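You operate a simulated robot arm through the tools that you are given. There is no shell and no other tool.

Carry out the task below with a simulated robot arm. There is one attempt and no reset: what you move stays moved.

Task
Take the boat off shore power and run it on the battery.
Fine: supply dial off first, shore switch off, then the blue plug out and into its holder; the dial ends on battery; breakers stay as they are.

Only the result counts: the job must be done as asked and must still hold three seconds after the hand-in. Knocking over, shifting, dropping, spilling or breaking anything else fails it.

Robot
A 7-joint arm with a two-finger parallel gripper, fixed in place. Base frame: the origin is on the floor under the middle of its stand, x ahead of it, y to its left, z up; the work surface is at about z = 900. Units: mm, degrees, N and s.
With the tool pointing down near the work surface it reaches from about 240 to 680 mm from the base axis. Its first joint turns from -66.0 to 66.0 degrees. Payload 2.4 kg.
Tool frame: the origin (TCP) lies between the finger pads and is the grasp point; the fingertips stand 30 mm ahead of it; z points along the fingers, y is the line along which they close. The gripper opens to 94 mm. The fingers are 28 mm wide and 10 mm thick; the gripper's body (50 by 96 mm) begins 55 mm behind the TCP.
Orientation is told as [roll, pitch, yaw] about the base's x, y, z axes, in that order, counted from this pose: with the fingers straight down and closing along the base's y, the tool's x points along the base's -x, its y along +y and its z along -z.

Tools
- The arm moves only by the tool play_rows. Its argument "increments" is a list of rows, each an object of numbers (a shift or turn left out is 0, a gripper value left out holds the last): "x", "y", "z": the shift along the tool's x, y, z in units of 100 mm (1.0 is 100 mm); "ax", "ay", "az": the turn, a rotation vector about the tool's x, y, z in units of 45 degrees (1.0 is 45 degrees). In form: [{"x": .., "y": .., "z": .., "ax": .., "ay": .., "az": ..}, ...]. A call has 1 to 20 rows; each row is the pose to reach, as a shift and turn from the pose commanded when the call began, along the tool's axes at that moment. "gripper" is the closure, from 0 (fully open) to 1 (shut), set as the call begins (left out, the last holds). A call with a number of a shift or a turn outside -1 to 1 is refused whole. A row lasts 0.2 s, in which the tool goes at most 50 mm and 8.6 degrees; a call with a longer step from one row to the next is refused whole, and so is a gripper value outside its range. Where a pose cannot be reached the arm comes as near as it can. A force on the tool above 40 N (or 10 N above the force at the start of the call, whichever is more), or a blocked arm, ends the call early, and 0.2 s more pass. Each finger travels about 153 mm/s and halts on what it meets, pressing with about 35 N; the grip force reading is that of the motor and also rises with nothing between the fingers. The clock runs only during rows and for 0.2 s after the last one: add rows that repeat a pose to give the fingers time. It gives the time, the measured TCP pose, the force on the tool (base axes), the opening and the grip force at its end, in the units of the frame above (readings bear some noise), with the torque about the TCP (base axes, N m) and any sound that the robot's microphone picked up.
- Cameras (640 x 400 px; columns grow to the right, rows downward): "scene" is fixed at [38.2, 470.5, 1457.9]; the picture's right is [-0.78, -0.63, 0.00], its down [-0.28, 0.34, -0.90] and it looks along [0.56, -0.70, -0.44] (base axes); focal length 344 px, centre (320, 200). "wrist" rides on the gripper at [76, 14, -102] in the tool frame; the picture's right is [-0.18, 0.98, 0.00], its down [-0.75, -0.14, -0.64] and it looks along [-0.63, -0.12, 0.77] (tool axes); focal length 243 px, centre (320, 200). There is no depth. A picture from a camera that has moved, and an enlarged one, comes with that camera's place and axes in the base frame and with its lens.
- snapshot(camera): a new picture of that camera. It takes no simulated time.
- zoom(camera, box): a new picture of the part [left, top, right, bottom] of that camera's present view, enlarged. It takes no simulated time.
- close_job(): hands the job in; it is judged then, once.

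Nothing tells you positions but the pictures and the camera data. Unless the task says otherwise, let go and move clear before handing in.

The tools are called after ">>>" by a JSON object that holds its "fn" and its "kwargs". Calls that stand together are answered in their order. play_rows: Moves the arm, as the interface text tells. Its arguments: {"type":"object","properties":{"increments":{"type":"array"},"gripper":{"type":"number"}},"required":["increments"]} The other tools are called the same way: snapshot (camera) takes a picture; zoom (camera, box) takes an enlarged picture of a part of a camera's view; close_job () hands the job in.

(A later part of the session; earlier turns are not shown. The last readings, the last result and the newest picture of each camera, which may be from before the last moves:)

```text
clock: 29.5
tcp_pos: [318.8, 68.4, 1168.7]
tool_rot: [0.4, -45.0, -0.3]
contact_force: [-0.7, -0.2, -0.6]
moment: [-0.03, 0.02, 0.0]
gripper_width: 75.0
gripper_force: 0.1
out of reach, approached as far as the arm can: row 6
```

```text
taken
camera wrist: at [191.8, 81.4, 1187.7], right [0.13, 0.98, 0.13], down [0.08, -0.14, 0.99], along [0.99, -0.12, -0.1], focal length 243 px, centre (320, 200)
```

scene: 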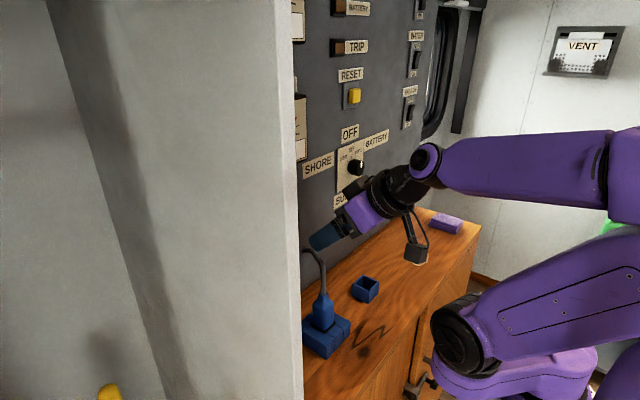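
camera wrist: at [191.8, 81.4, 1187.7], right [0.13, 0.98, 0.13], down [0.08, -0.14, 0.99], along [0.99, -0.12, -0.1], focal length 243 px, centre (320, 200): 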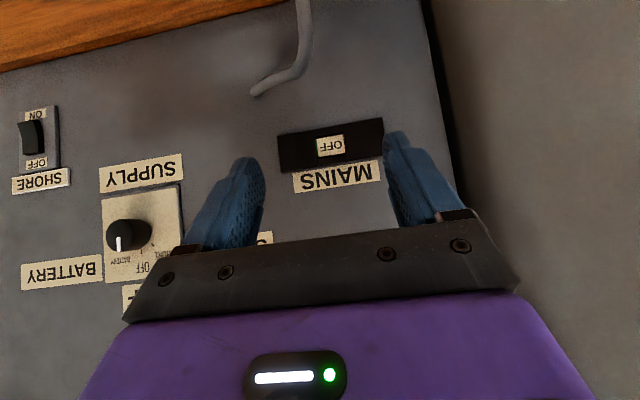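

The arm took a new posture with the elbow out to the right, and it is clear of everything. I'm completing the tilt to 60 degrees and going down to z of about 1060.

>>> {"fn": "play_rows", "kwargs": {"increments": [{"x": 0.15, "z": 0.15, "ay": -0.1}, {"x": 0.3, "z": 0.3, "ay": -0.2}, {"x": 0.45, "z": 0.45, "ay": -0.3}, {"x": 0.6, "z": 0.6, "ay": -0.333}, {"x": 0.77, "z": 0.77, "ay": -0.333}, {"x": 0.77, "z": 0.77, "ay": -0.333}], "gripper": 0.2}}

>>> {"fn": "snapshot", "kwargs": {"camera": "scene"}}

>>> {"fn": "snapshot", "kwargs": {"camera": "wrist"}}

```text
clock: 30.9
tcp_pos: [396.4, 15.1, 1102.2]
tool_rot: [0.4, -59.9, -0.4]
contact_force: [0.3, 0.3, -0.5]
moment: [0.05, -0.01, 0.0]
gripper_width: 75.1
gripper_force: 0.0
out of reach, approached as far as the arm can: row 1, 2, 3, 4, 5, 6
```

```text
taken
```

scene: 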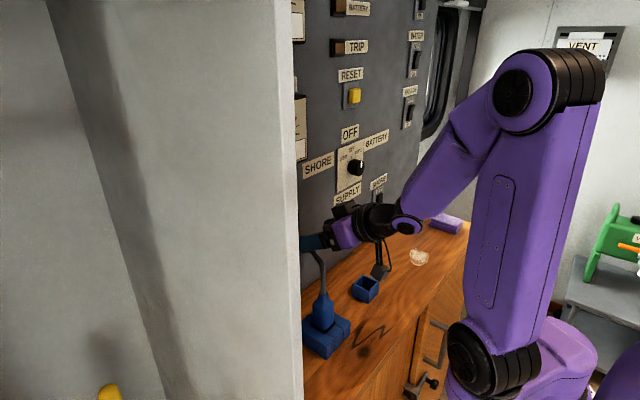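

```text
taken
camera wrist: at [269.1, 28.0, 1088.6], right [0.09, 0.98, 0.16], down [-0.18, -0.14, 0.97], along [0.98, -0.12, 0.16], focal length 243 px, centre (320, 200)
```

wrist: 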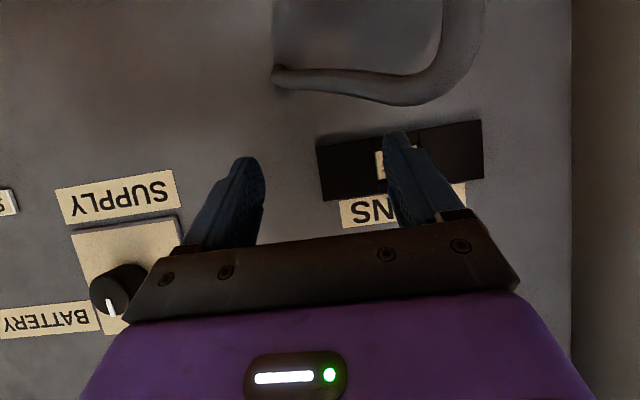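

The 60-degree tilt is too close in for the arm here, so it stopped short at (396, 15, 1102) without touching anything. I'll pull up and away from the cable to a comfortable pose. After that I'll approach the plug from the right side instead, with the tool pointing towards +y, where the wrist has room.

>>> {"fn": "play_rows", "kwargs": {"increments": [{"x": -0.33, "y": -0.24, "z": 0.09, "ay": 0.11}, {"x": -0.65, "y": -0.48, "z": 0.18, "ay": 0.22}, {"x": -0.956, "y": -0.7, "z": 0.256, "ay": 0.333}, {"x": -0.956, "y": -0.7, "z": 0.256, "ay": 0.333}], "gripper": 0.2}}

>>> {"fn": "snapshot", "kwargs": {"camera": "scene"}}

```text
clock: 31.5
tcp_pos: [438.1, -30.9, 1145.6]
tool_rot: [1.7, -50.0, -1.2]
contact_force: [-38.1, 3.1, 18.5]
moment: [0.44, -0.25, 0.19]
gripper_width: 77.3
gripper_force: 1.8
stopped in row 3: the force on the tool passed its limit at 85 N (the readings are from after the stop); the commanded pose is now the measured one
```

```text
taken
```

scene: 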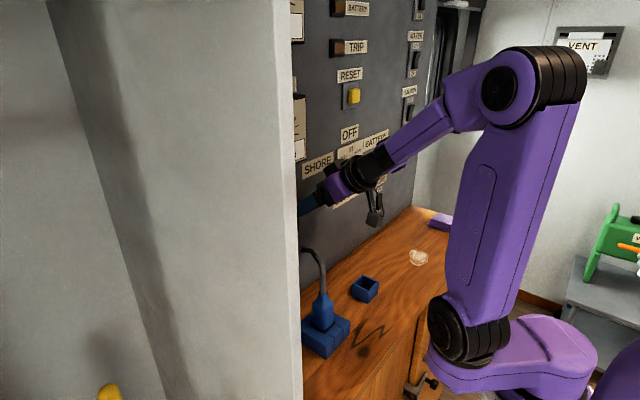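

The tool overshot and its fingertips touched the bare panel. I'll back straight off in small steps and then check everything.

>>> {"fn": "play_rows", "kwargs": {"increments": [{"z": -0.1}, {"z": -0.2}, {"z": -0.3}, {"z": -0.4}, {"z": -0.4}], "gripper": 0.2}}

>>> {"fn": "snapshot", "kwargs": {"camera": "scene"}}

>>> {"fn": "snapshot", "kwargs": {"camera": "wrist"}}

```text
clock: 32.7
tcp_pos: [409.3, -29.9, 1171.5]
tool_rot: [2.0, -49.9, -1.4]
contact_force: [0.4, 1.1, 0.6]
moment: [-0.01, -0.02, 0.03]
gripper_width: 75.1
gripper_force: 0.2
```

```text
taken
```

scene: 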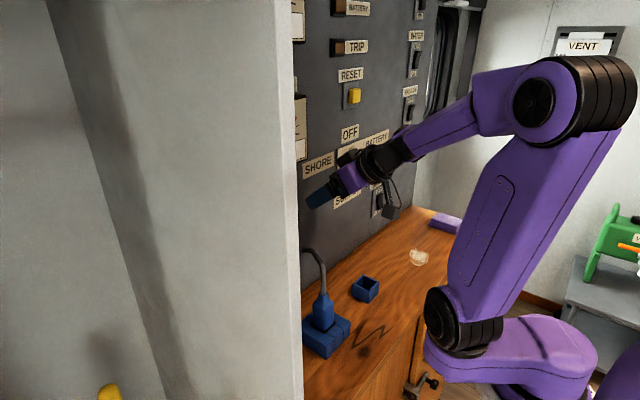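

```text
taken
camera wrist: at [281.8, -17.6, 1180.3], right [0.12, 0.98, 0.16], down [-0.01, -0.16, 0.99], along [0.99, -0.12, -0.01], focal length 243 px, centre (320, 200)
```

wrist: 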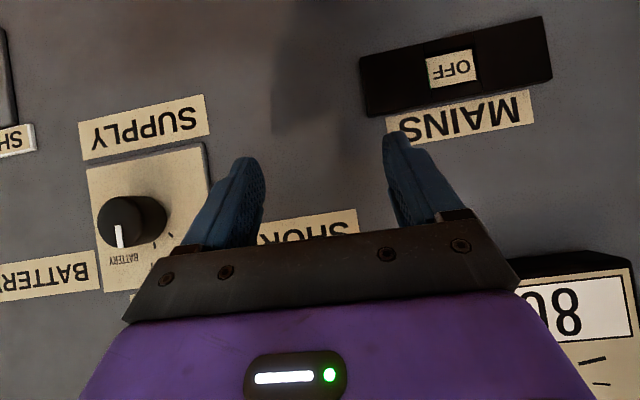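

The panel, dial and labels look intact, the dial still reads OFF and MAINS still reads OFF. I'll bring the tool back to pointing straight down in open space at about (350, -60, 1175).

>>> {"fn": "play_rows", "kwargs": {"increments": [{"x": 0.05, "y": -0.04, "z": -0.07, "ay": 0.15}, {"x": 0.1, "y": -0.08, "z": -0.14, "ay": 0.3}, {"x": 0.15, "y": -0.12, "z": -0.21, "ay": 0.45}, {"x": 0.2, "y": -0.16, "z": -0.28, "ay": 0.6}, {"x": 0.25, "y": -0.2, "z": -0.35, "ay": 0.75}, {"x": 0.3, "y": -0.25, "z": -0.42, "ay": 0.9}, {"x": 0.35, "y": -0.3, "z": -0.478, "ay": 1.0}, {"x": 0.35, "y": -0.3, "z": -0.478, "ay": 1.0}], "gripper": 0.2}}

>>> {"fn": "play_rows", "kwargs": {"increments": [{"ay": 0.109, "ax": 0.0287}, {"ay": 0.109, "ax": 0.0287}]}}

>>> {"fn": "snapshot", "kwargs": {"camera": "scene"}}

>>> {"fn": "snapshot", "kwargs": {"camera": "wrist"}}

```text
clock: 34.5
tcp_pos: [351.8, -60.8, 1175.9]
tool_rot: [1.1, -4.7, -0.1]
contact_force: [0.7, 0.5, -0.5]
moment: [0.01, 0.0, -0.02]
gripper_width: 75.1
gripper_force: 0.1
```

```text
clock: 35.1
tcp_pos: [350.1, -60.6, 1176.6]
tool_rot: [-0.2, 0.1, 0.0]
contact_force: [-0.4, -0.4, -0.1]
moment: [0.0, 0.0, 0.0]
gripper_width: 75.2
gripper_force: 0.0
```

```text
taken
```

scene: 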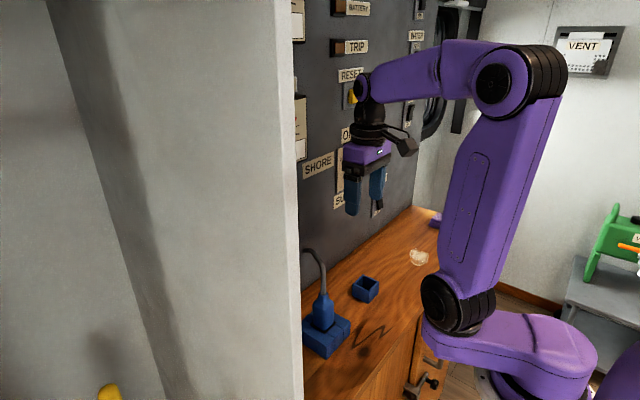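

```text
taken
camera wrist: at [274.4, -47.5, 1278.2], right [0.19, 0.98, 0.0], down [0.75, -0.14, 0.64], along [0.63, -0.12, -0.77], focal length 243 px, centre (320, 200)
```

wrist: 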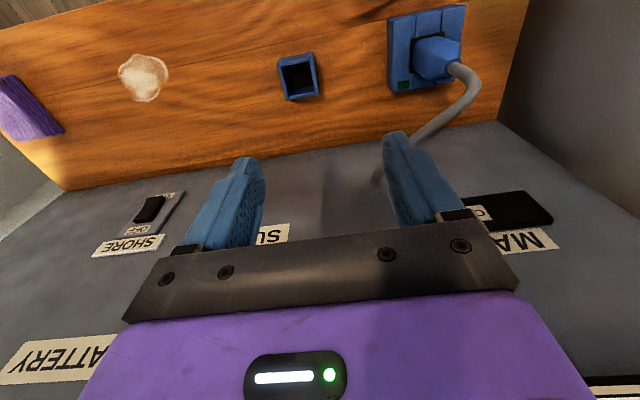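

The tool is straight down again, with the plug and cable undisturbed. I'm now turning it 90 degrees about the vertical so it can tilt towards +y.

>>> {"fn": "play_rows", "kwargs": {"increments": [{"az": -0.17}, {"az": -0.34}, {"az": -0.51}, {"az": -0.68}, {"az": -0.85}, {"az": -1.0}, {"az": -1.0}], "gripper": 0.2}}

>>> {"fn": "play_rows", "kwargs": {"increments": [{"az": -0.17}, {"az": -0.34}, {"az": -0.51}, {"az": -0.68}, {"az": -0.85}, {"az": -1.0}, {"az": -1.0}], "gripper": 0.2}}

>>> {"fn": "snapshot", "kwargs": {"camera": "scene"}}

>>> {"fn": "snapshot", "kwargs": {"camera": "wrist"}}

```text
clock: 36.7
tcp_pos: [350.7, -60.7, 1175.0]
tool_rot: [-0.2, 0.1, 45.0]
contact_force: [-0.4, 0.6, 0.2]
moment: [-0.02, 0.02, 0.0]
gripper_width: 75.1
gripper_force: 0.1
```

```text
clock: 38.3
tcp_pos: [350.1, -62.2, 1175.2]
tool_rot: [0.0, 0.1, 90.0]
contact_force: [-0.4, 0.2, 0.6]
moment: [-0.01, -0.01, 0.03]
gripper_width: 75.2
gripper_force: 0.1
```

```text
taken
```

scene: 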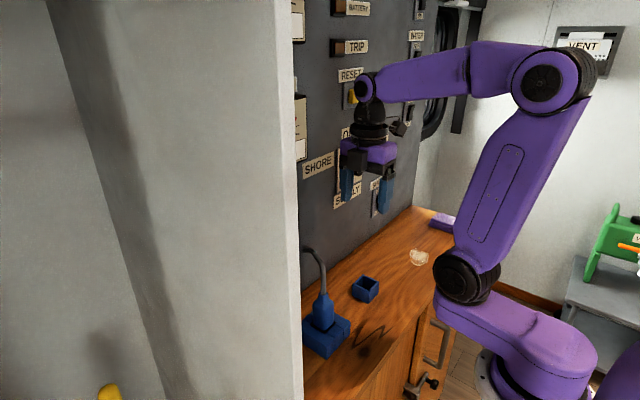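

```text
taken
camera wrist: at [336.0, -138.0, 1278.5], right [-0.98, 0.18, 0.0], down [0.14, 0.76, 0.64], along [0.12, 0.63, -0.77], focal length 243 px, centre (320, 200)
```

wrist: 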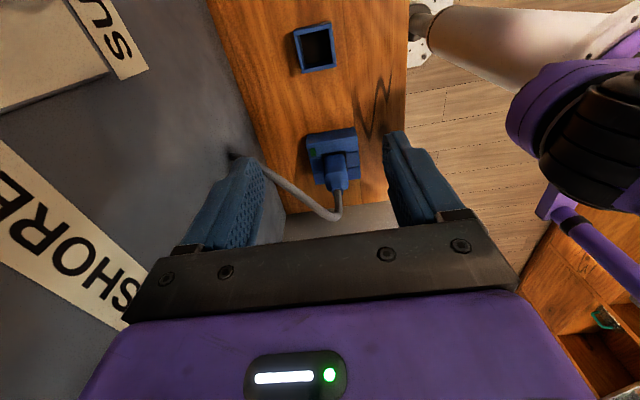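

This orientation works and gives a good view of the plug and holder. I'm zooming in to refine the plug position from this angle.

>>> {"fn": "zoom", "kwargs": {"camera": "wrist", "box": [270, 110, 390, 230]}}

>>> {"fn": "zoom", "kwargs": {"camera": "wrist", "box": [270, 0, 370, 90]}}

```text
3.33 times, centred on (330, 170) of wrist
camera zoom: at [336.0, -138.0, 1278.5], right [-0.98, 0.18, 0.0], down [0.14, 0.76, 0.64], along [0.12, 0.63, -0.77], focal length 809 px, centre (287, 300)
```

zoom: 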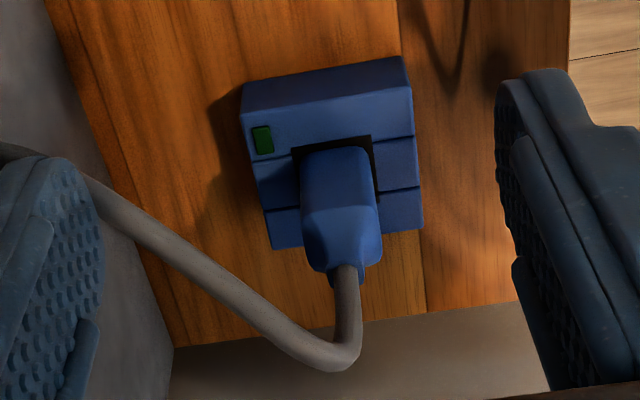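

```text
4.44 times, centred on (320, 45) of wrist
camera zoom: at [336.0, -138.0, 1278.5], right [-0.98, 0.18, 0.0], down [0.14, 0.76, 0.64], along [0.12, 0.63, -0.77], focal length 1078 px, centre (320, 889)
```

zoom: 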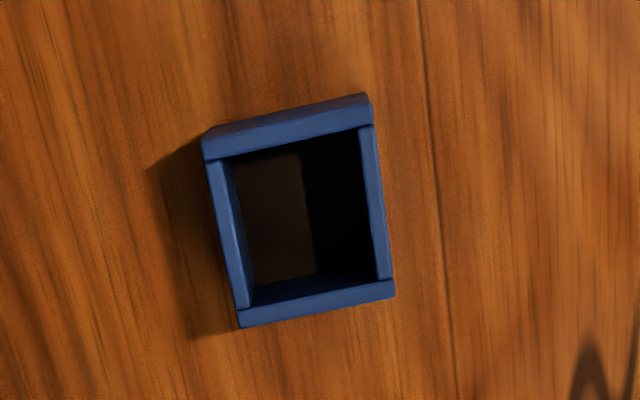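

The plug centre refines to about (350.5, 67.5), body about 35 mm wide. The holder is centred at about (350.5, -92) with its inside about 37.5 mm. I'm tilting the tool 55 degrees towards +y here, high above the counter.

>>> {"fn": "play_rows", "kwargs": {"increments": [{"ay": -0.17}, {"ay": -0.34}, {"ay": -0.51}, {"ay": -0.68}, {"ay": -0.85}, {"ay": -1.0}, {"ay": -1.0}], "gripper": 0.2}}

>>> {"fn": "play_rows", "kwargs": {"increments": [{"ay": -0.11}, {"ay": -0.222}, {"ay": -0.222}], "gripper": 0.2}}

>>> {"fn": "snapshot", "kwargs": {"camera": "scene"}}

```text
clock: 39.9
tcp_pos: [350.9, -60.9, 1175.0]
tool_rot: [-0.1, -45.0, 90.0]
contact_force: [-0.7, 0.2, -0.1]
moment: [0.0, 0.0, 0.03]
gripper_width: 75.3
gripper_force: 0.0
```

```text
clock: 40.7
tcp_pos: [350.6, -61.1, 1175.9]
tool_rot: [0.0, -54.9, 90.0]
contact_force: [-0.7, -0.2, -0.4]
moment: [-0.01, 0.0, 0.01]
gripper_width: 75.5
gripper_force: 0.2
```

```text
taken
```

scene: 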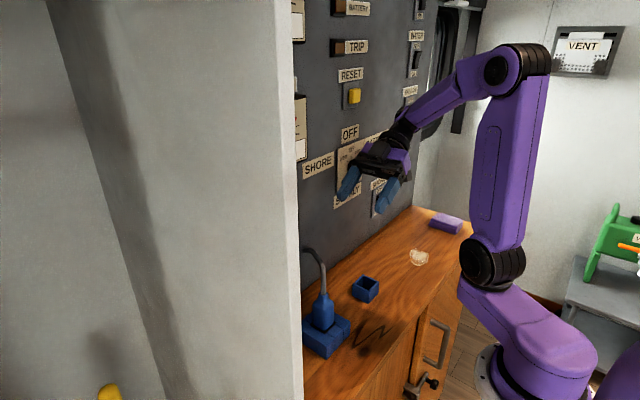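

The tilt is in place. I'm descending 100 mm here, then I'll check the line-up with the plug.

>>> {"fn": "play_rows", "kwargs": {"increments": [{"x": 0.205, "z": 0.143}, {"x": 0.41, "z": 0.287}, {"x": 0.614, "z": 0.43}, {"x": 0.819, "z": 0.574}, {"x": 0.819, "z": 0.574}], "gripper": 0.2}}

>>> {"fn": "snapshot", "kwargs": {"camera": "scene"}}

>>> {"fn": "snapshot", "kwargs": {"camera": "wrist"}}

```text
clock: 41.9
tcp_pos: [350.9, -61.1, 1073.5]
tool_rot: [0.0, -54.8, 89.9]
contact_force: [-0.3, -0.2, 0.8]
moment: [-0.01, 0.02, -0.02]
gripper_width: 75.1
gripper_force: 0.0
```

```text
taken
```

scene: 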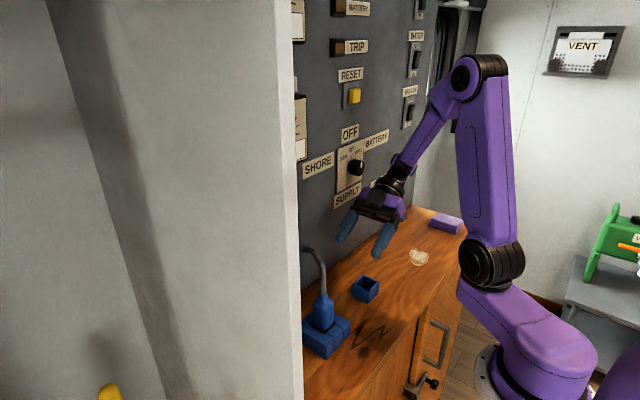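

```text
taken
camera wrist: at [335.9, -189.4, 1071.4], right [-0.98, 0.11, 0.15], down [0.14, -0.09, 0.99], along [0.12, 0.99, 0.07], focal length 243 px, centre (320, 200)
```

wrist: 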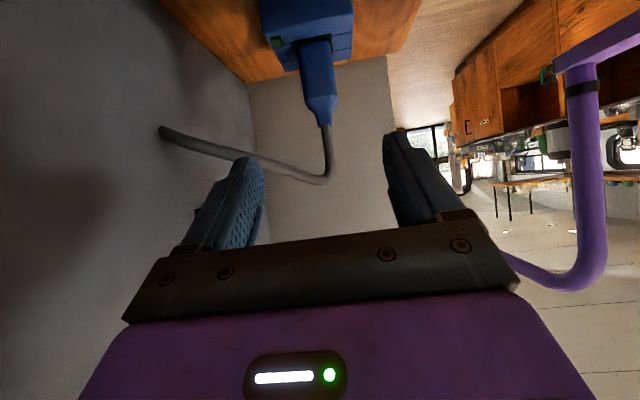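

This view is level with the plug, which helps with its heights. I'm zooming in to measure the socket top, the shoulder and the cable.

>>> {"fn": "zoom", "kwargs": {"camera": "wrist", "box": [240, 0, 380, 190]}}

```text
2.11 times, centred on (310, 95) of wrist
camera zoom: at [335.9, -189.4, 1071.4], right [-0.98, 0.11, 0.15], down [0.14, -0.09, 0.99], along [0.12, 0.99, 0.07], focal length 511 px, centre (341, 421)
```

zoom: 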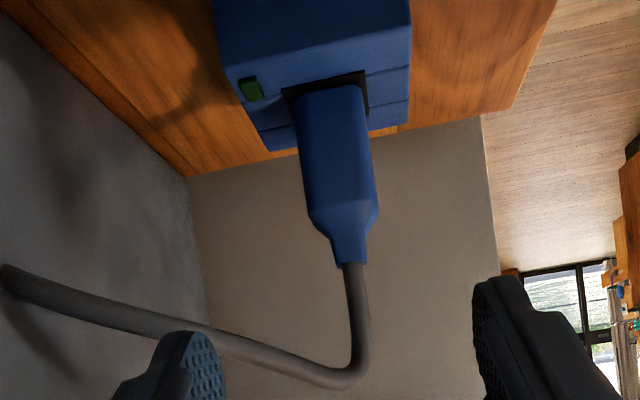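

The socket top is at z = 940, the plug's shoulder at about 992 and its top at about 1013, with x = 350. I'm moving up to the pre-grasp point, nearly along the tool axis.

>>> {"fn": "play_rows", "kwargs": {"increments": [{"x": 0.03, "z": 0.22}, {"x": 0.06, "z": 0.44}, {"x": 0.09, "z": 0.655}, {"x": 0.09, "z": 0.655}], "gripper": 0.2}}

>>> {"fn": "snapshot", "kwargs": {"camera": "scene"}}

>>> {"fn": "snapshot", "kwargs": {"camera": "wrist"}}

```text
clock: 42.9
tcp_pos: [350.4, -13.4, 1029.1]
tool_rot: [0.0, -54.8, 89.9]
contact_force: [0.0, 0.6, -0.4]
moment: [-0.02, 0.02, -0.03]
gripper_width: 75.1
gripper_force: 0.2
```

```text
taken
```

scene: 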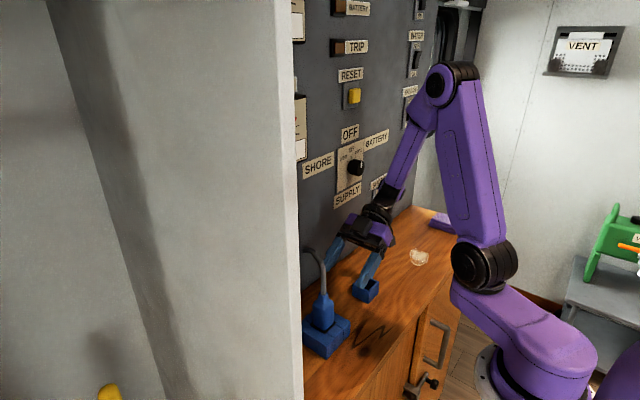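

```text
taken
camera wrist: at [336.0, -141.2, 1026.4], right [-0.98, 0.11, 0.15], down [0.14, -0.09, 0.99], along [0.12, 0.99, 0.07], focal length 243 px, centre (320, 200)
```

wrist: 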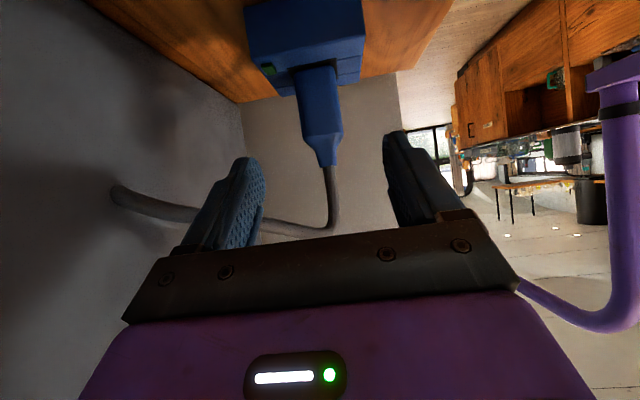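

The plug is centred between the open fingers and the cable runs clear above the left finger. I'm advancing along the tool axis in two stages.

>>> {"fn": "play_rows", "kwargs": {"increments": [{"z": 0.15}, {"z": 0.3}, {"z": 0.45}, {"z": 0.55}, {"z": 0.55}], "gripper": 0.2}}

>>> {"fn": "snapshot", "kwargs": {"camera": "wrist"}}

>>> {"fn": "zoom", "kwargs": {"camera": "scene", "box": [295, 170, 435, 370]}}

```text
clock: 44.1
tcp_pos: [350.3, 32.7, 997.0]
tool_rot: [0.0, -54.9, 89.9]
contact_force: [-0.1, -0.1, 0.4]
moment: [0.03, 0.02, -0.02]
gripper_width: 75.1
gripper_force: 0.1
```

```text
taken
camera wrist: at [335.9, -96.6, 995.2], right [-0.98, 0.11, 0.15], down [0.14, -0.09, 0.99], along [0.12, 0.99, 0.07], focal length 243 px, centre (320, 200)
```

wrist: 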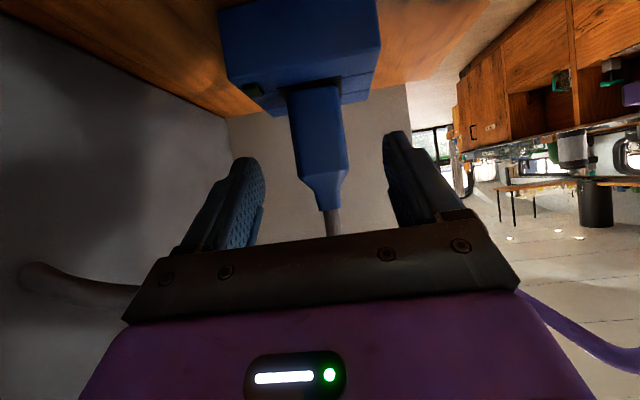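

```text
2.00 times, centred on (365, 270) of scene
camera zoom: at [38.2, 470.6, 1457.9], right [-0.78, -0.63, 0.0], down [-0.28, 0.34, -0.9], along [0.56, -0.7, -0.44], focal length 687 px, centre (230, 60)
```

zoom: 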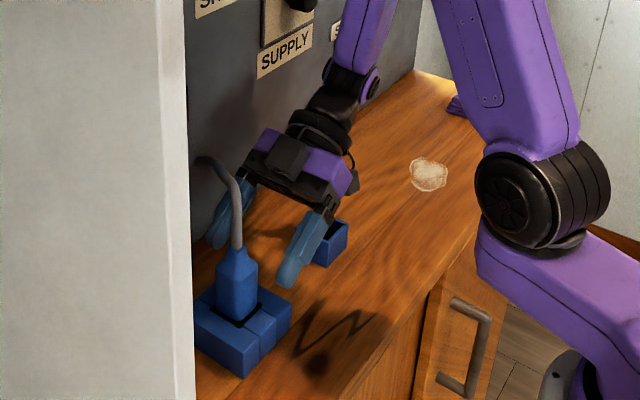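

All clear. I'm covering the last 35 mm so the pads sit on either side of the plug body.

>>> {"fn": "play_rows", "kwargs": {"increments": [{"z": 0.1}, {"z": 0.2}, {"z": 0.28}, {"z": 0.35}, {"z": 0.35}], "gripper": 0.2}}

>>> {"fn": "snapshot", "kwargs": {"camera": "wrist"}}

>>> {"fn": "zoom", "kwargs": {"camera": "scene", "box": [295, 220, 405, 360]}}

```text
clock: 45.3
tcp_pos: [351.9, 61.0, 977.0]
tool_rot: [0.0, -54.7, 89.9]
contact_force: [0.9, -0.1, 0.1]
moment: [0.04, 0.01, -0.02]
gripper_width: 75.0
gripper_force: 0.0
```

```text
taken
camera wrist: at [336.3, -68.1, 975.5], right [-0.98, 0.11, 0.15], down [0.14, -0.09, 0.99], along [0.12, 0.99, 0.07], focal length 243 px, centre (320, 200)
```

wrist: 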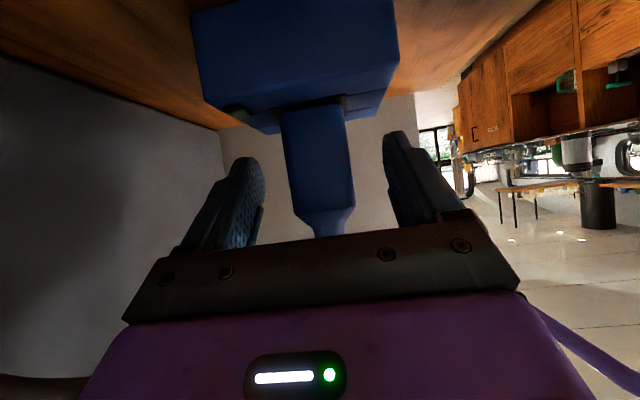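

```text
2.86 times, centred on (350, 290) of scene
camera zoom: at [38.2, 470.6, 1457.9], right [-0.78, -0.63, 0.0], down [-0.28, 0.34, -0.9], along [0.56, -0.7, -0.44], focal length 982 px, centre (234, -57)
```

zoom: 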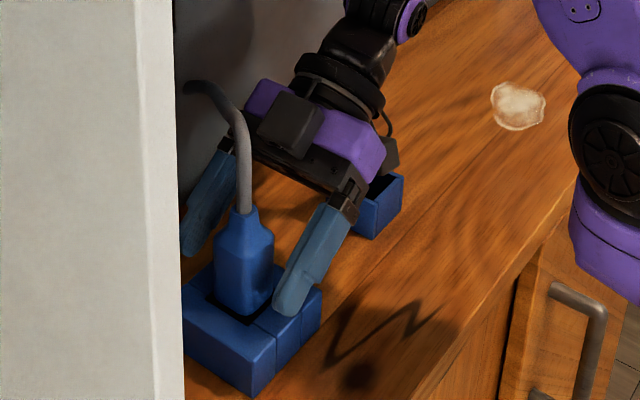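

The fingers straddle the plug body above the socket. I'm closing on it.

>>> {"fn": "play_rows", "kwargs": {"increments": [{"z": 0.0}, {"z": 0.0}, {"z": 0.0}], "gripper": 1.0}}

>>> {"fn": "zoom", "kwargs": {"camera": "scene", "box": [295, 220, 405, 360]}}

>>> {"fn": "snapshot", "kwargs": {"camera": "wrist"}}

```text
clock: 46.1
tcp_pos: [351.0, 61.0, 978.0]
tool_rot: [-0.1, -54.9, 89.9]
contact_force: [-0.2, 0.0, 1.3]
moment: [0.02, -0.01, -0.04]
gripper_width: 37.6
gripper_force: 35.3
```

```text
2.86 times, centred on (350, 290) of scene
camera zoom: at [38.2, 470.6, 1457.9], right [-0.78, -0.63, 0.0], down [-0.28, 0.34, -0.9], along [0.56, -0.7, -0.44], focal length 982 px, centre (234, -57)
```

zoom: 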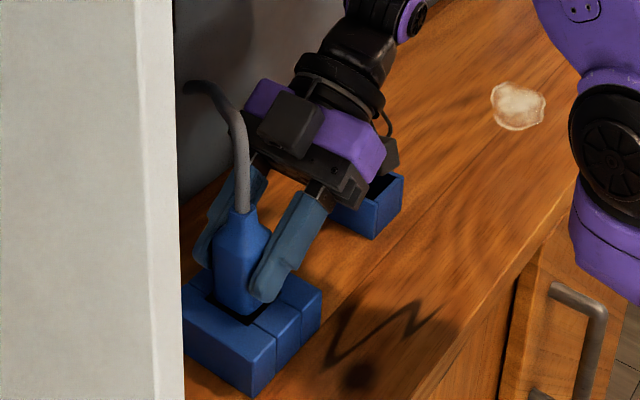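

```text
taken
camera wrist: at [336.3, -68.1, 975.5], right [-0.98, 0.11, 0.15], down [0.14, -0.09, 0.99], along [0.12, 0.99, 0.07], focal length 243 px, centre (320, 200)
```

wrist: 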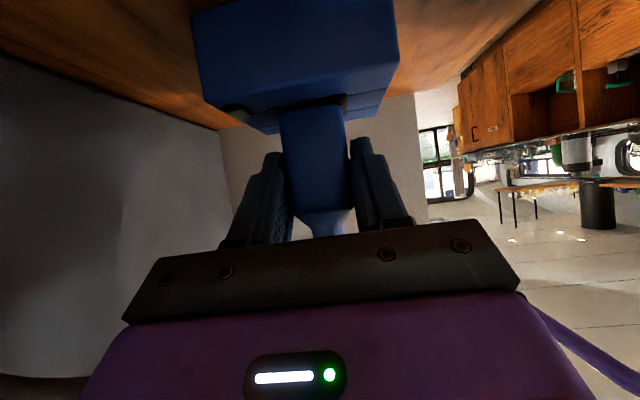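

The plug is gripped, 37.6 mm between the pads. I'm pulling it straight up slowly.

>>> {"fn": "play_rows", "kwargs": {"increments": [{"x": -0.041, "z": -0.029}, {"x": -0.082, "z": -0.057}, {"x": -0.123, "z": -0.086}, {"x": -0.164, "z": -0.115}, {"x": -0.205, "z": -0.143}, {"x": -0.246, "z": -0.172}, {"x": -0.287, "z": -0.201}, {"x": -0.328, "z": -0.229}, {"x": -0.328, "z": -0.229}], "gripper": 1.0}}

>>> {"fn": "snapshot", "kwargs": {"camera": "scene"}}

>>> {"fn": "snapshot", "kwargs": {"camera": "wrist"}}

```text
clock: 48.1
tcp_pos: [350.4, 60.6, 1018.6]
tool_rot: [-0.1, -55.0, 89.9]
contact_force: [-0.2, 1.1, -1.2]
moment: [-0.02, -0.04, -0.02]
gripper_width: 37.7
gripper_force: 34.8
```

```text
taken
```

scene: 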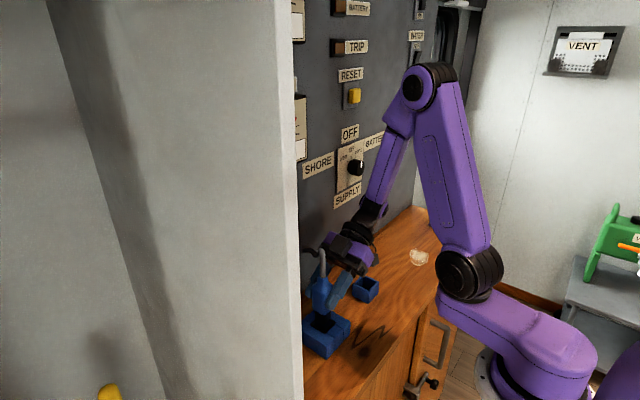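

```text
taken
camera wrist: at [336.2, -67.3, 1015.6], right [-0.98, 0.11, 0.15], down [0.14, -0.09, 0.99], along [0.12, 0.99, 0.07], focal length 243 px, centre (320, 200)
```

wrist: 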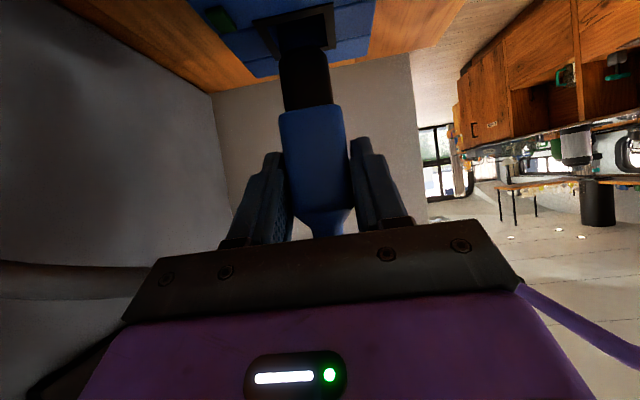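

The plug is coming out. It has a narrower dark nose below the blue body, so I'm zooming in to measure it.

>>> {"fn": "zoom", "kwargs": {"camera": "wrist", "box": [230, 0, 380, 190]}}

>>> {"fn": "zoom", "kwargs": {"camera": "scene", "box": [295, 220, 405, 360]}}

```text
2.11 times, centred on (305, 95) of wrist
camera zoom: at [336.2, -67.3, 1015.6], right [-0.98, 0.11, 0.15], down [0.14, -0.09, 0.99], along [0.12, 0.99, 0.07], focal length 511 px, centre (352, 421)
```

zoom: 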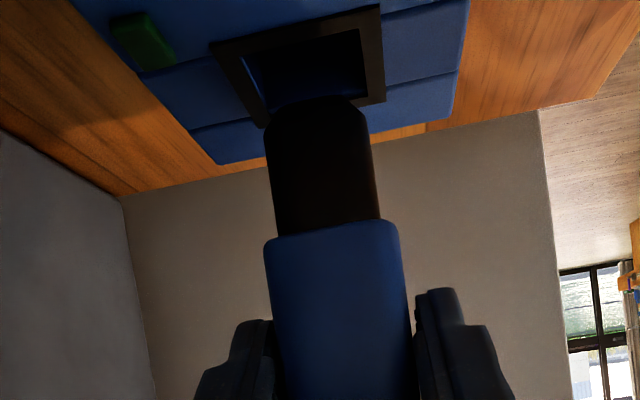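

```text
2.86 times, centred on (350, 290) of scene
camera zoom: at [38.2, 470.6, 1457.9], right [-0.78, -0.63, 0.0], down [-0.28, 0.34, -0.9], along [0.56, -0.7, -0.44], focal length 982 px, centre (234, -57)
```

zoom: 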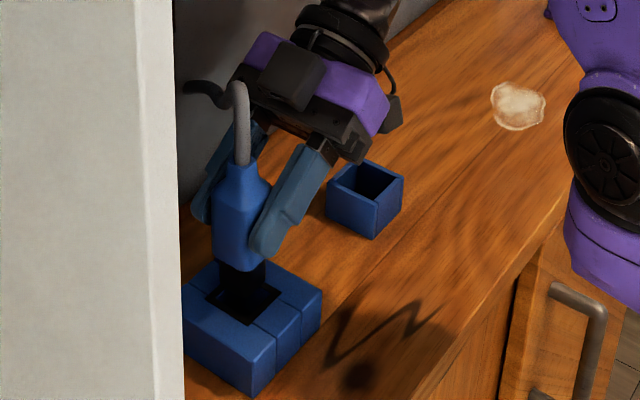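

The plug's nose is about 26 mm wide and 32 mm long, and the blue body's bottom is at TCP z - 36.6. It will sit in the holder when the TCP is at z of about 973. I'm lifting further to clear everything.

>>> {"fn": "play_rows", "kwargs": {"increments": [{"x": -0.066, "z": -0.046}, {"x": -0.131, "z": -0.092}, {"x": -0.197, "z": -0.138}, {"x": -0.262, "z": -0.184}, {"x": -0.262, "z": -0.184}], "gripper": 1.0}}

>>> {"fn": "zoom", "kwargs": {"camera": "scene", "box": [295, 200, 405, 340]}}

>>> {"fn": "snapshot", "kwargs": {"camera": "wrist"}}

```text
clock: 49.3
tcp_pos: [349.7, 61.4, 1050.7]
tool_rot: [0.0, -54.8, 89.9]
contact_force: [-0.5, 0.6, -0.9]
moment: [0.0, -0.01, 0.03]
gripper_width: 37.5
gripper_force: 34.9
```

```text
2.86 times, centred on (350, 270) of scene
camera zoom: at [38.2, 470.6, 1457.9], right [-0.78, -0.63, 0.0], down [-0.28, 0.34, -0.9], along [0.56, -0.7, -0.44], focal length 982 px, centre (234, 0)
```

zoom: 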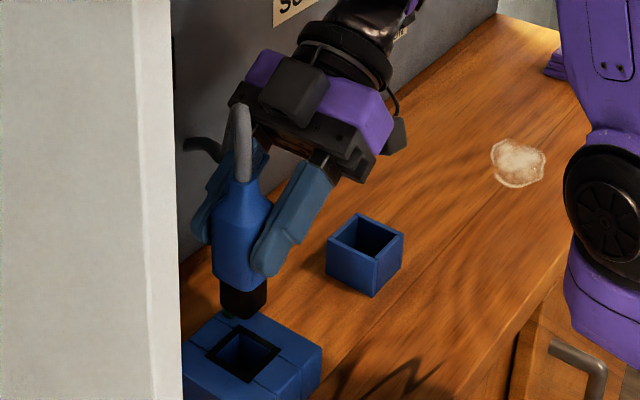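

```text
taken
camera wrist: at [335.5, -67.3, 1047.8], right [-0.98, 0.11, 0.15], down [0.14, -0.09, 0.99], along [0.12, 0.99, 0.07], focal length 243 px, centre (320, 200)
```

wrist: 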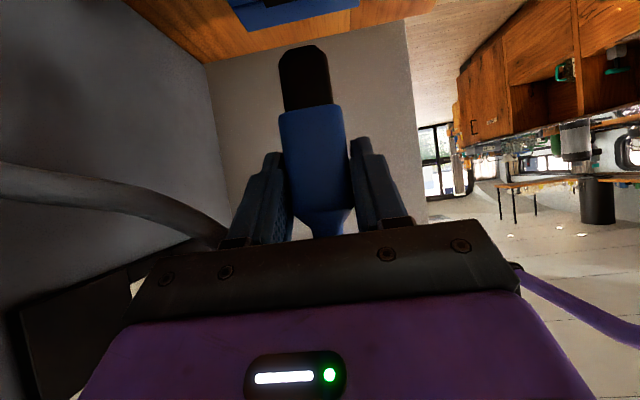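

The plug is free of the socket and the cable hangs loosely. I'm carrying it sideways towards the holder in two moves.

>>> {"fn": "play_rows", "kwargs": {"increments": [{"x": 0.115, "z": -0.164}, {"x": 0.23, "z": -0.328}, {"x": 0.344, "z": -0.491}, {"x": 0.459, "z": -0.655}, {"x": 0.459, "z": -0.655}], "gripper": 1.0}}

>>> {"fn": "zoom", "kwargs": {"camera": "scene", "box": [295, 180, 435, 340]}}

>>> {"fn": "snapshot", "kwargs": {"camera": "wrist"}}

```text
clock: 50.5
tcp_pos: [351.3, -19.0, 1050.2]
tool_rot: [0.1, -54.9, 89.9]
contact_force: [-0.2, 0.7, -0.1]
moment: [-0.01, -0.02, 0.02]
gripper_width: 37.3
gripper_force: 35.1
```

```text
2.50 times, centred on (365, 260) of scene
camera zoom: at [38.2, 470.5, 1457.9], right [-0.78, -0.63, 0.0], down [-0.28, 0.34, -0.9], along [0.56, -0.7, -0.44], focal length 859 px, centre (208, 50)
```

zoom: 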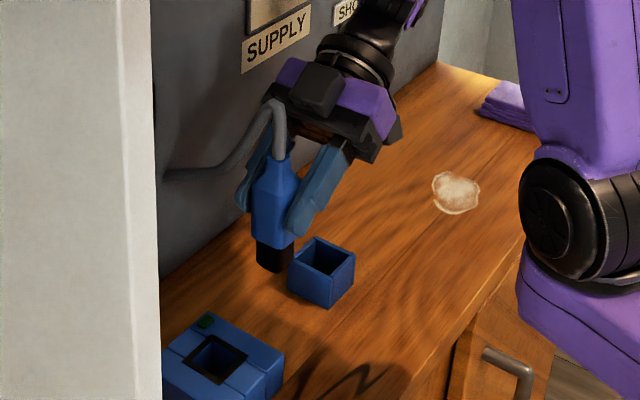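

```text
taken
camera wrist: at [336.2, -148.3, 1047.9], right [-0.98, 0.11, 0.15], down [0.14, -0.09, 0.99], along [0.12, 0.99, 0.07], focal length 243 px, centre (320, 200)
```

wrist: 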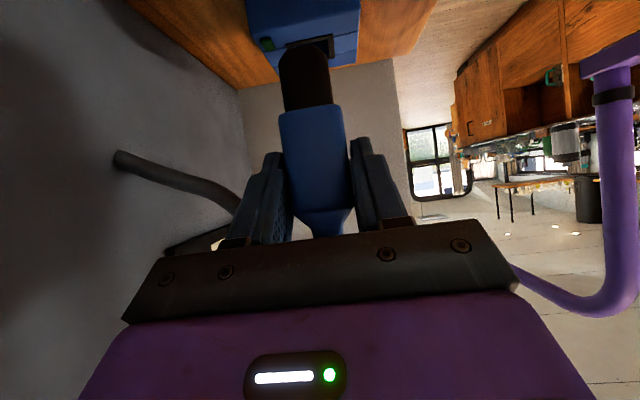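

It is moving smoothly with the cable trailing freely. Here is the second half of the sideways move.

>>> {"fn": "play_rows", "kwargs": {"increments": [{"x": 0.113, "z": -0.162}, {"x": 0.227, "z": -0.324}, {"x": 0.34, "z": -0.485}, {"x": 0.453, "z": -0.647}, {"x": 0.453, "z": -0.647}], "gripper": 1.0}}

>>> {"fn": "snapshot", "kwargs": {"camera": "scene"}}

>>> {"fn": "zoom", "kwargs": {"camera": "scene", "box": [310, 200, 430, 320]}}

>>> {"fn": "snapshot", "kwargs": {"camera": "wrist"}}

>>> {"fn": "zoom", "kwargs": {"camera": "wrist", "box": [240, 0, 400, 190]}}

```text
clock: 51.7
tcp_pos: [350.2, -97.3, 1050.8]
tool_rot: [0.0, -54.9, 89.8]
contact_force: [0.5, 0.6, -1.3]
moment: [0.0, 0.01, 0.01]
gripper_width: 37.4
gripper_force: 34.8
```

```text
taken
```

scene: 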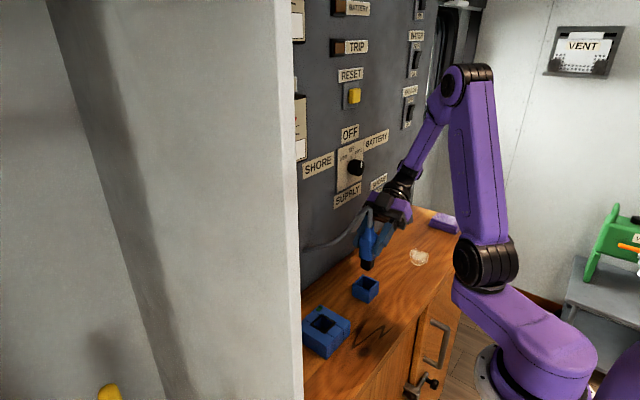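

```text
3.33 times, centred on (370, 260) of scene
camera zoom: at [38.2, 470.5, 1457.9], right [-0.78, -0.63, 0.0], down [-0.28, 0.34, -0.9], along [0.56, -0.7, -0.44], focal length 1145 px, centre (153, 0)
```

zoom: 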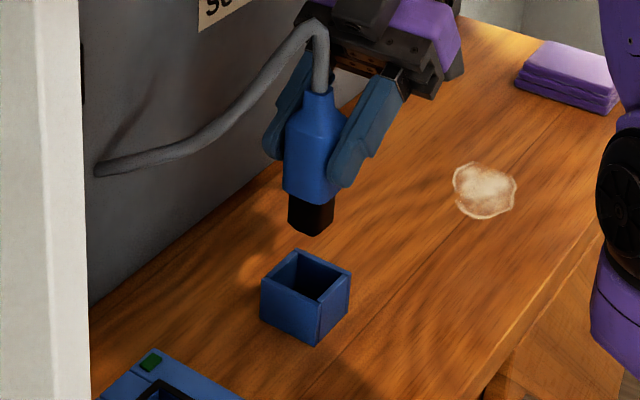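

```text
taken
camera wrist: at [335.7, -227.2, 1048.0], right [-0.98, 0.11, 0.15], down [0.14, -0.09, 0.99], along [0.12, 0.99, 0.07], focal length 243 px, centre (320, 200)
```

wrist: 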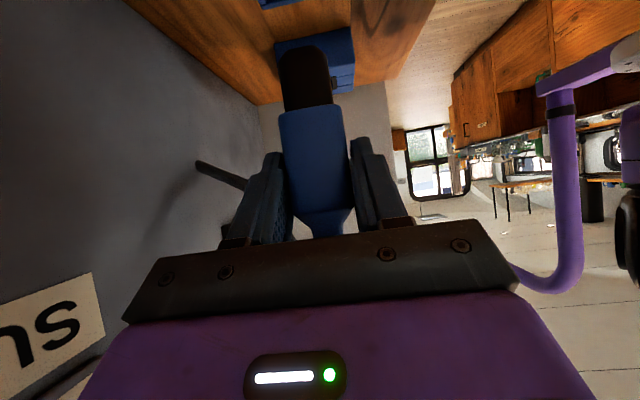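

```text
2.11 times, centred on (320, 95) of wrist
camera zoom: at [335.7, -227.2, 1048.0], right [-0.98, 0.11, 0.15], down [0.14, -0.09, 0.99], along [0.12, 0.99, 0.07], focal length 511 px, centre (320, 421)
```

zoom: 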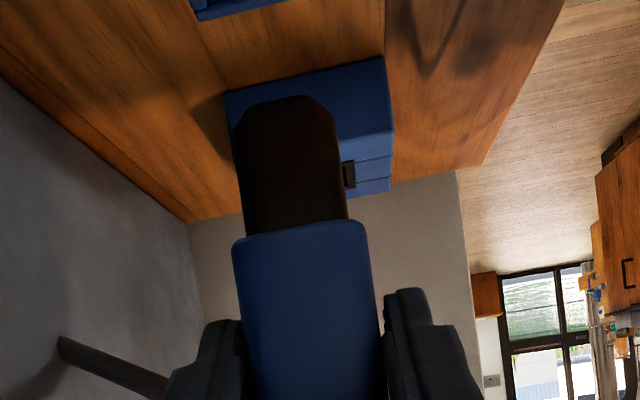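

The plug hangs over the holder, and by my measurements relative to the socket it is centred to within about a millimetre. I'm lowering until the nose is just above the rim, then checking.

>>> {"fn": "play_rows", "kwargs": {"increments": [{"x": 0.109, "z": 0.076}, {"x": 0.218, "z": 0.153}, {"x": 0.328, "z": 0.229}, {"x": 0.328, "z": 0.229}], "gripper": 1.0}}

>>> {"fn": "zoom", "kwargs": {"camera": "scene", "box": [320, 210, 420, 310]}}

>>> {"fn": "zoom", "kwargs": {"camera": "wrist", "box": [240, 0, 400, 190]}}

```text
clock: 52.7
tcp_pos: [349.5, -97.9, 1010.2]
tool_rot: [-0.1, -54.9, 89.9]
contact_force: [0.1, -0.6, -1.0]
moment: [0.0, -0.05, -0.02]
gripper_width: 37.5
gripper_force: 35.1
```

```text
4.00 times, centred on (370, 260) of scene
camera zoom: at [38.2, 470.5, 1457.9], right [-0.78, -0.63, 0.0], down [-0.28, 0.34, -0.9], along [0.56, -0.7, -0.44], focal length 1374 px, centre (120, -40)
```

zoom: 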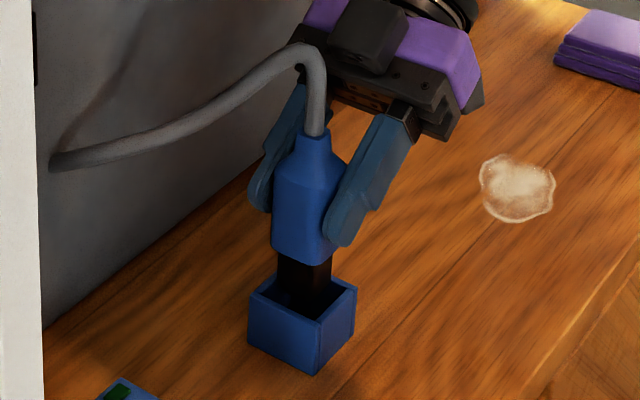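

```text
2.11 times, centred on (320, 95) of wrist
camera zoom: at [335.8, -226.9, 1007.4], right [-0.98, 0.11, 0.15], down [0.14, -0.09, 0.99], along [0.12, 0.99, 0.07], focal length 511 px, centre (320, 421)
```

zoom: 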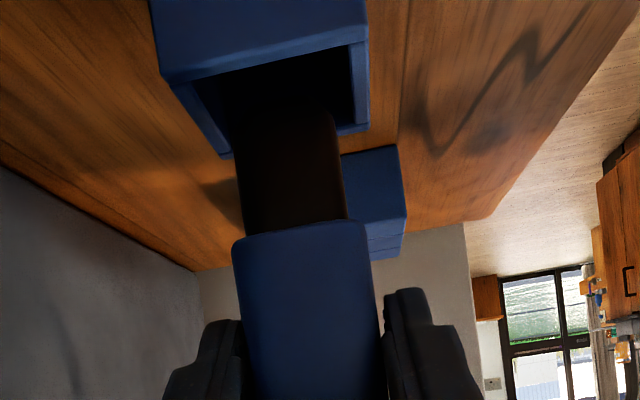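

The nose is centred over the opening. I'm lowering slowly into the holder.

>>> {"fn": "play_rows", "kwargs": {"increments": [{"x": 0.041, "z": 0.029}, {"x": 0.082, "z": 0.057}, {"x": 0.123, "z": 0.086}, {"x": 0.164, "z": 0.115}, {"x": 0.205, "z": 0.143}, {"x": 0.205, "z": 0.143}], "gripper": 1.0}}

>>> {"fn": "zoom", "kwargs": {"camera": "scene", "box": [320, 210, 420, 310]}}

>>> {"fn": "zoom", "kwargs": {"camera": "wrist", "box": [240, 0, 400, 190]}}

```text
clock: 54.1
tcp_pos: [349.9, -98.2, 985.5]
tool_rot: [0.0, -54.8, 89.9]
contact_force: [-0.1, 0.2, -1.1]
moment: [0.01, 0.0, -0.01]
gripper_width: 37.8
gripper_force: 34.6
```

```text
4.00 times, centred on (370, 260) of scene
camera zoom: at [38.2, 470.5, 1457.9], right [-0.78, -0.63, 0.0], down [-0.28, 0.34, -0.9], along [0.56, -0.7, -0.44], focal length 1374 px, centre (120, -40)
```

zoom: 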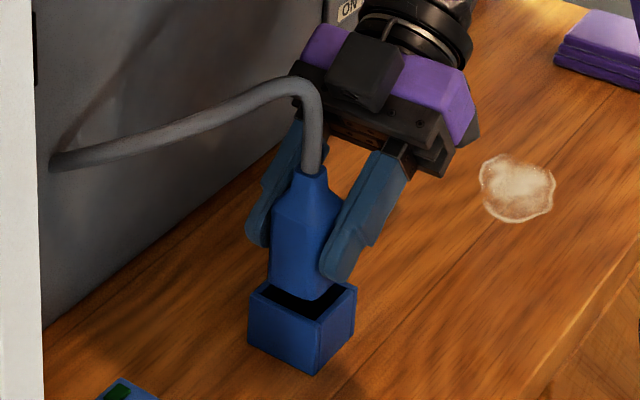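

```text
2.11 times, centred on (320, 95) of wrist
camera zoom: at [336.3, -227.1, 982.5], right [-0.98, 0.11, 0.15], down [0.14, -0.09, 0.99], along [0.12, 0.99, 0.07], focal length 511 px, centre (320, 421)
```

zoom: 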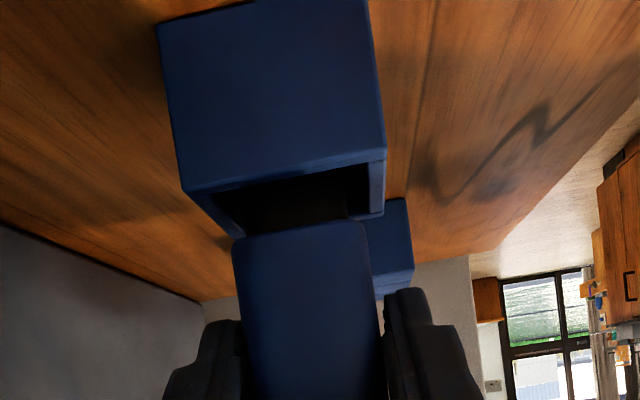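

The nose is inside the holder, and the body's underside is about 12 mm above the rim. I'm lowering gently the rest of the way.

>>> {"fn": "play_rows", "kwargs": {"increments": [{"x": 0.025, "z": 0.017}, {"x": 0.049, "z": 0.034}, {"x": 0.066, "z": 0.046}, {"x": 0.082, "z": 0.057}, {"x": 0.082, "z": 0.057}], "gripper": 1.0}}

>>> {"fn": "zoom", "kwargs": {"camera": "scene", "box": [340, 230, 400, 310]}}

>>> {"fn": "zoom", "kwargs": {"camera": "wrist", "box": [260, 40, 380, 200]}}

```text
clock: 55.3
tcp_pos: [350.7, -96.5, 976.7]
tool_rot: [-0.1, -55.0, 90.1]
contact_force: [-0.5, -3.1, 28.4]
moment: [0.01, -0.05, 0.0]
gripper_width: 37.6
gripper_force: 35.5
```

```text
5.00 times, centred on (370, 270) of scene
camera zoom: at [37.8, 470.5, 1457.9], right [-0.78, -0.63, 0.0], down [-0.28, 0.34, -0.9], along [0.56, -0.7, -0.44], focal length 1718 px, centre (70, -150)
```

zoom: 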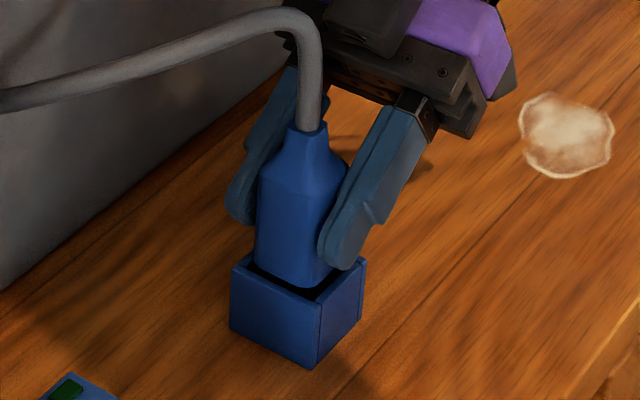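

```text
2.50 times, centred on (320, 120) of wrist
camera zoom: at [336.1, -226.8, 973.2], right [-0.98, 0.11, 0.15], down [0.14, -0.09, 0.99], along [0.12, 0.99, 0.08], focal length 606 px, centre (320, 400)
```

zoom: 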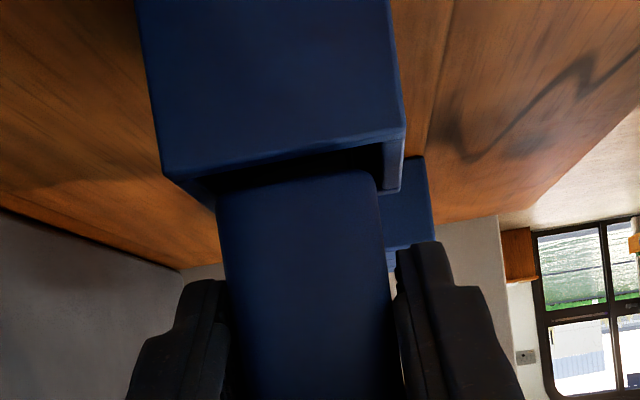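

There is firm contact, 28 N upward, with the nose on the holder's floor and the body about 3 mm above the rim. The plug is fully seated, so I'm easing off the downward push slightly and releasing.

>>> {"fn": "play_rows", "kwargs": {"increments": [{"x": -0.008, "z": -0.006}, {"x": -0.008, "z": -0.006}], "gripper": 1.0}}

>>> {"fn": "play_rows", "kwargs": {"increments": [{"z": 0.0}, {"z": 0.0}, {"z": 0.0}], "gripper": 0.2}}

>>> {"fn": "zoom", "kwargs": {"camera": "scene", "box": [320, 210, 420, 310]}}

>>> {"fn": "snapshot", "kwargs": {"camera": "wrist"}}

```text
clock: 55.9
tcp_pos: [350.4, -98.3, 976.0]
tool_rot: [0.0, -54.9, 90.0]
contact_force: [1.9, 1.4, 11.6]
moment: [0.25, -0.23, -0.01]
gripper_width: 37.5
gripper_force: 34.7
```

```text
clock: 56.7
tcp_pos: [349.9, -97.7, 975.6]
tool_rot: [-0.1, -54.8, 89.9]
contact_force: [0.0, -0.2, -1.1]
moment: [0.01, 0.0, 0.0]
gripper_width: 75.2
gripper_force: 0.2
```

```text
4.00 times, centred on (370, 260) of scene
camera zoom: at [38.2, 470.5, 1457.9], right [-0.78, -0.63, 0.0], down [-0.28, 0.34, -0.9], along [0.56, -0.7, -0.44], focal length 1374 px, centre (120, -40)
```

zoom: 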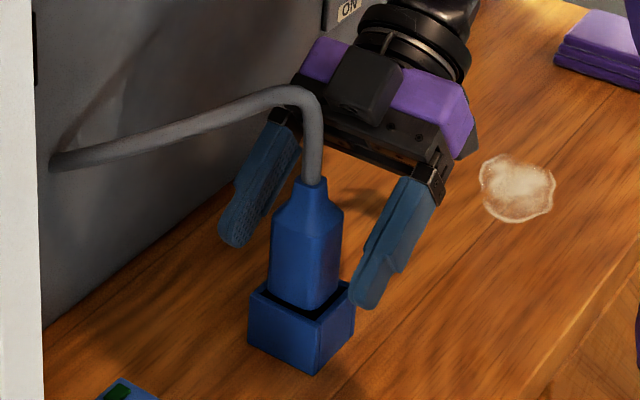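

```text
taken
camera wrist: at [336.0, -227.0, 973.7], right [-0.98, 0.11, 0.15], down [0.14, -0.09, 0.99], along [0.12, 0.99, 0.07], focal length 243 px, centre (320, 200)
```

wrist: 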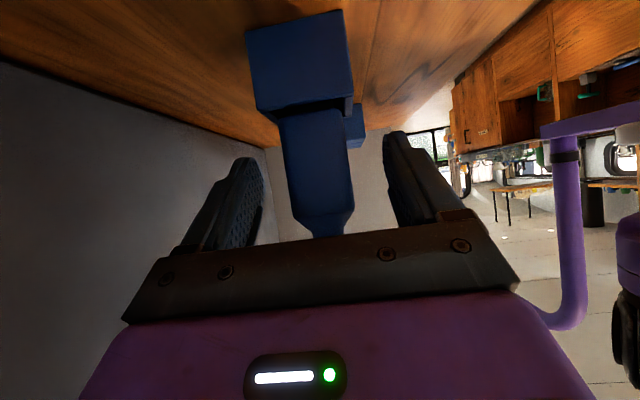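

The plug stands in the holder on its own. I'm zooming in to see how it sits before backing away.

>>> {"fn": "zoom", "kwargs": {"camera": "scene", "box": [345, 240, 395, 310]}}

>>> {"fn": "zoom", "kwargs": {"camera": "wrist", "box": [230, 0, 380, 150]}}

```text
5.71 times, centred on (370, 275) of scene
camera zoom: at [38.2, 470.5, 1457.9], right [-0.78, -0.63, 0.0], down [-0.28, 0.34, -0.9], along [0.56, -0.7, -0.44], focal length 1963 px, centre (34, -229)
```

zoom: 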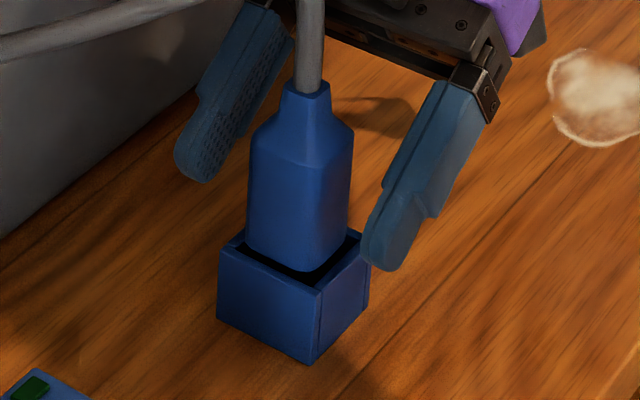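

```text
2.67 times, centred on (305, 75) of wrist
camera zoom: at [336.0, -227.0, 973.7], right [-0.98, 0.11, 0.15], down [0.14, -0.09, 0.99], along [0.12, 0.99, 0.07], focal length 647 px, centre (360, 533)
```

zoom: 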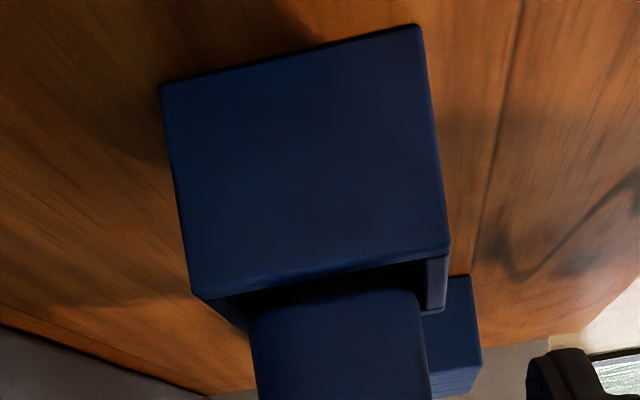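

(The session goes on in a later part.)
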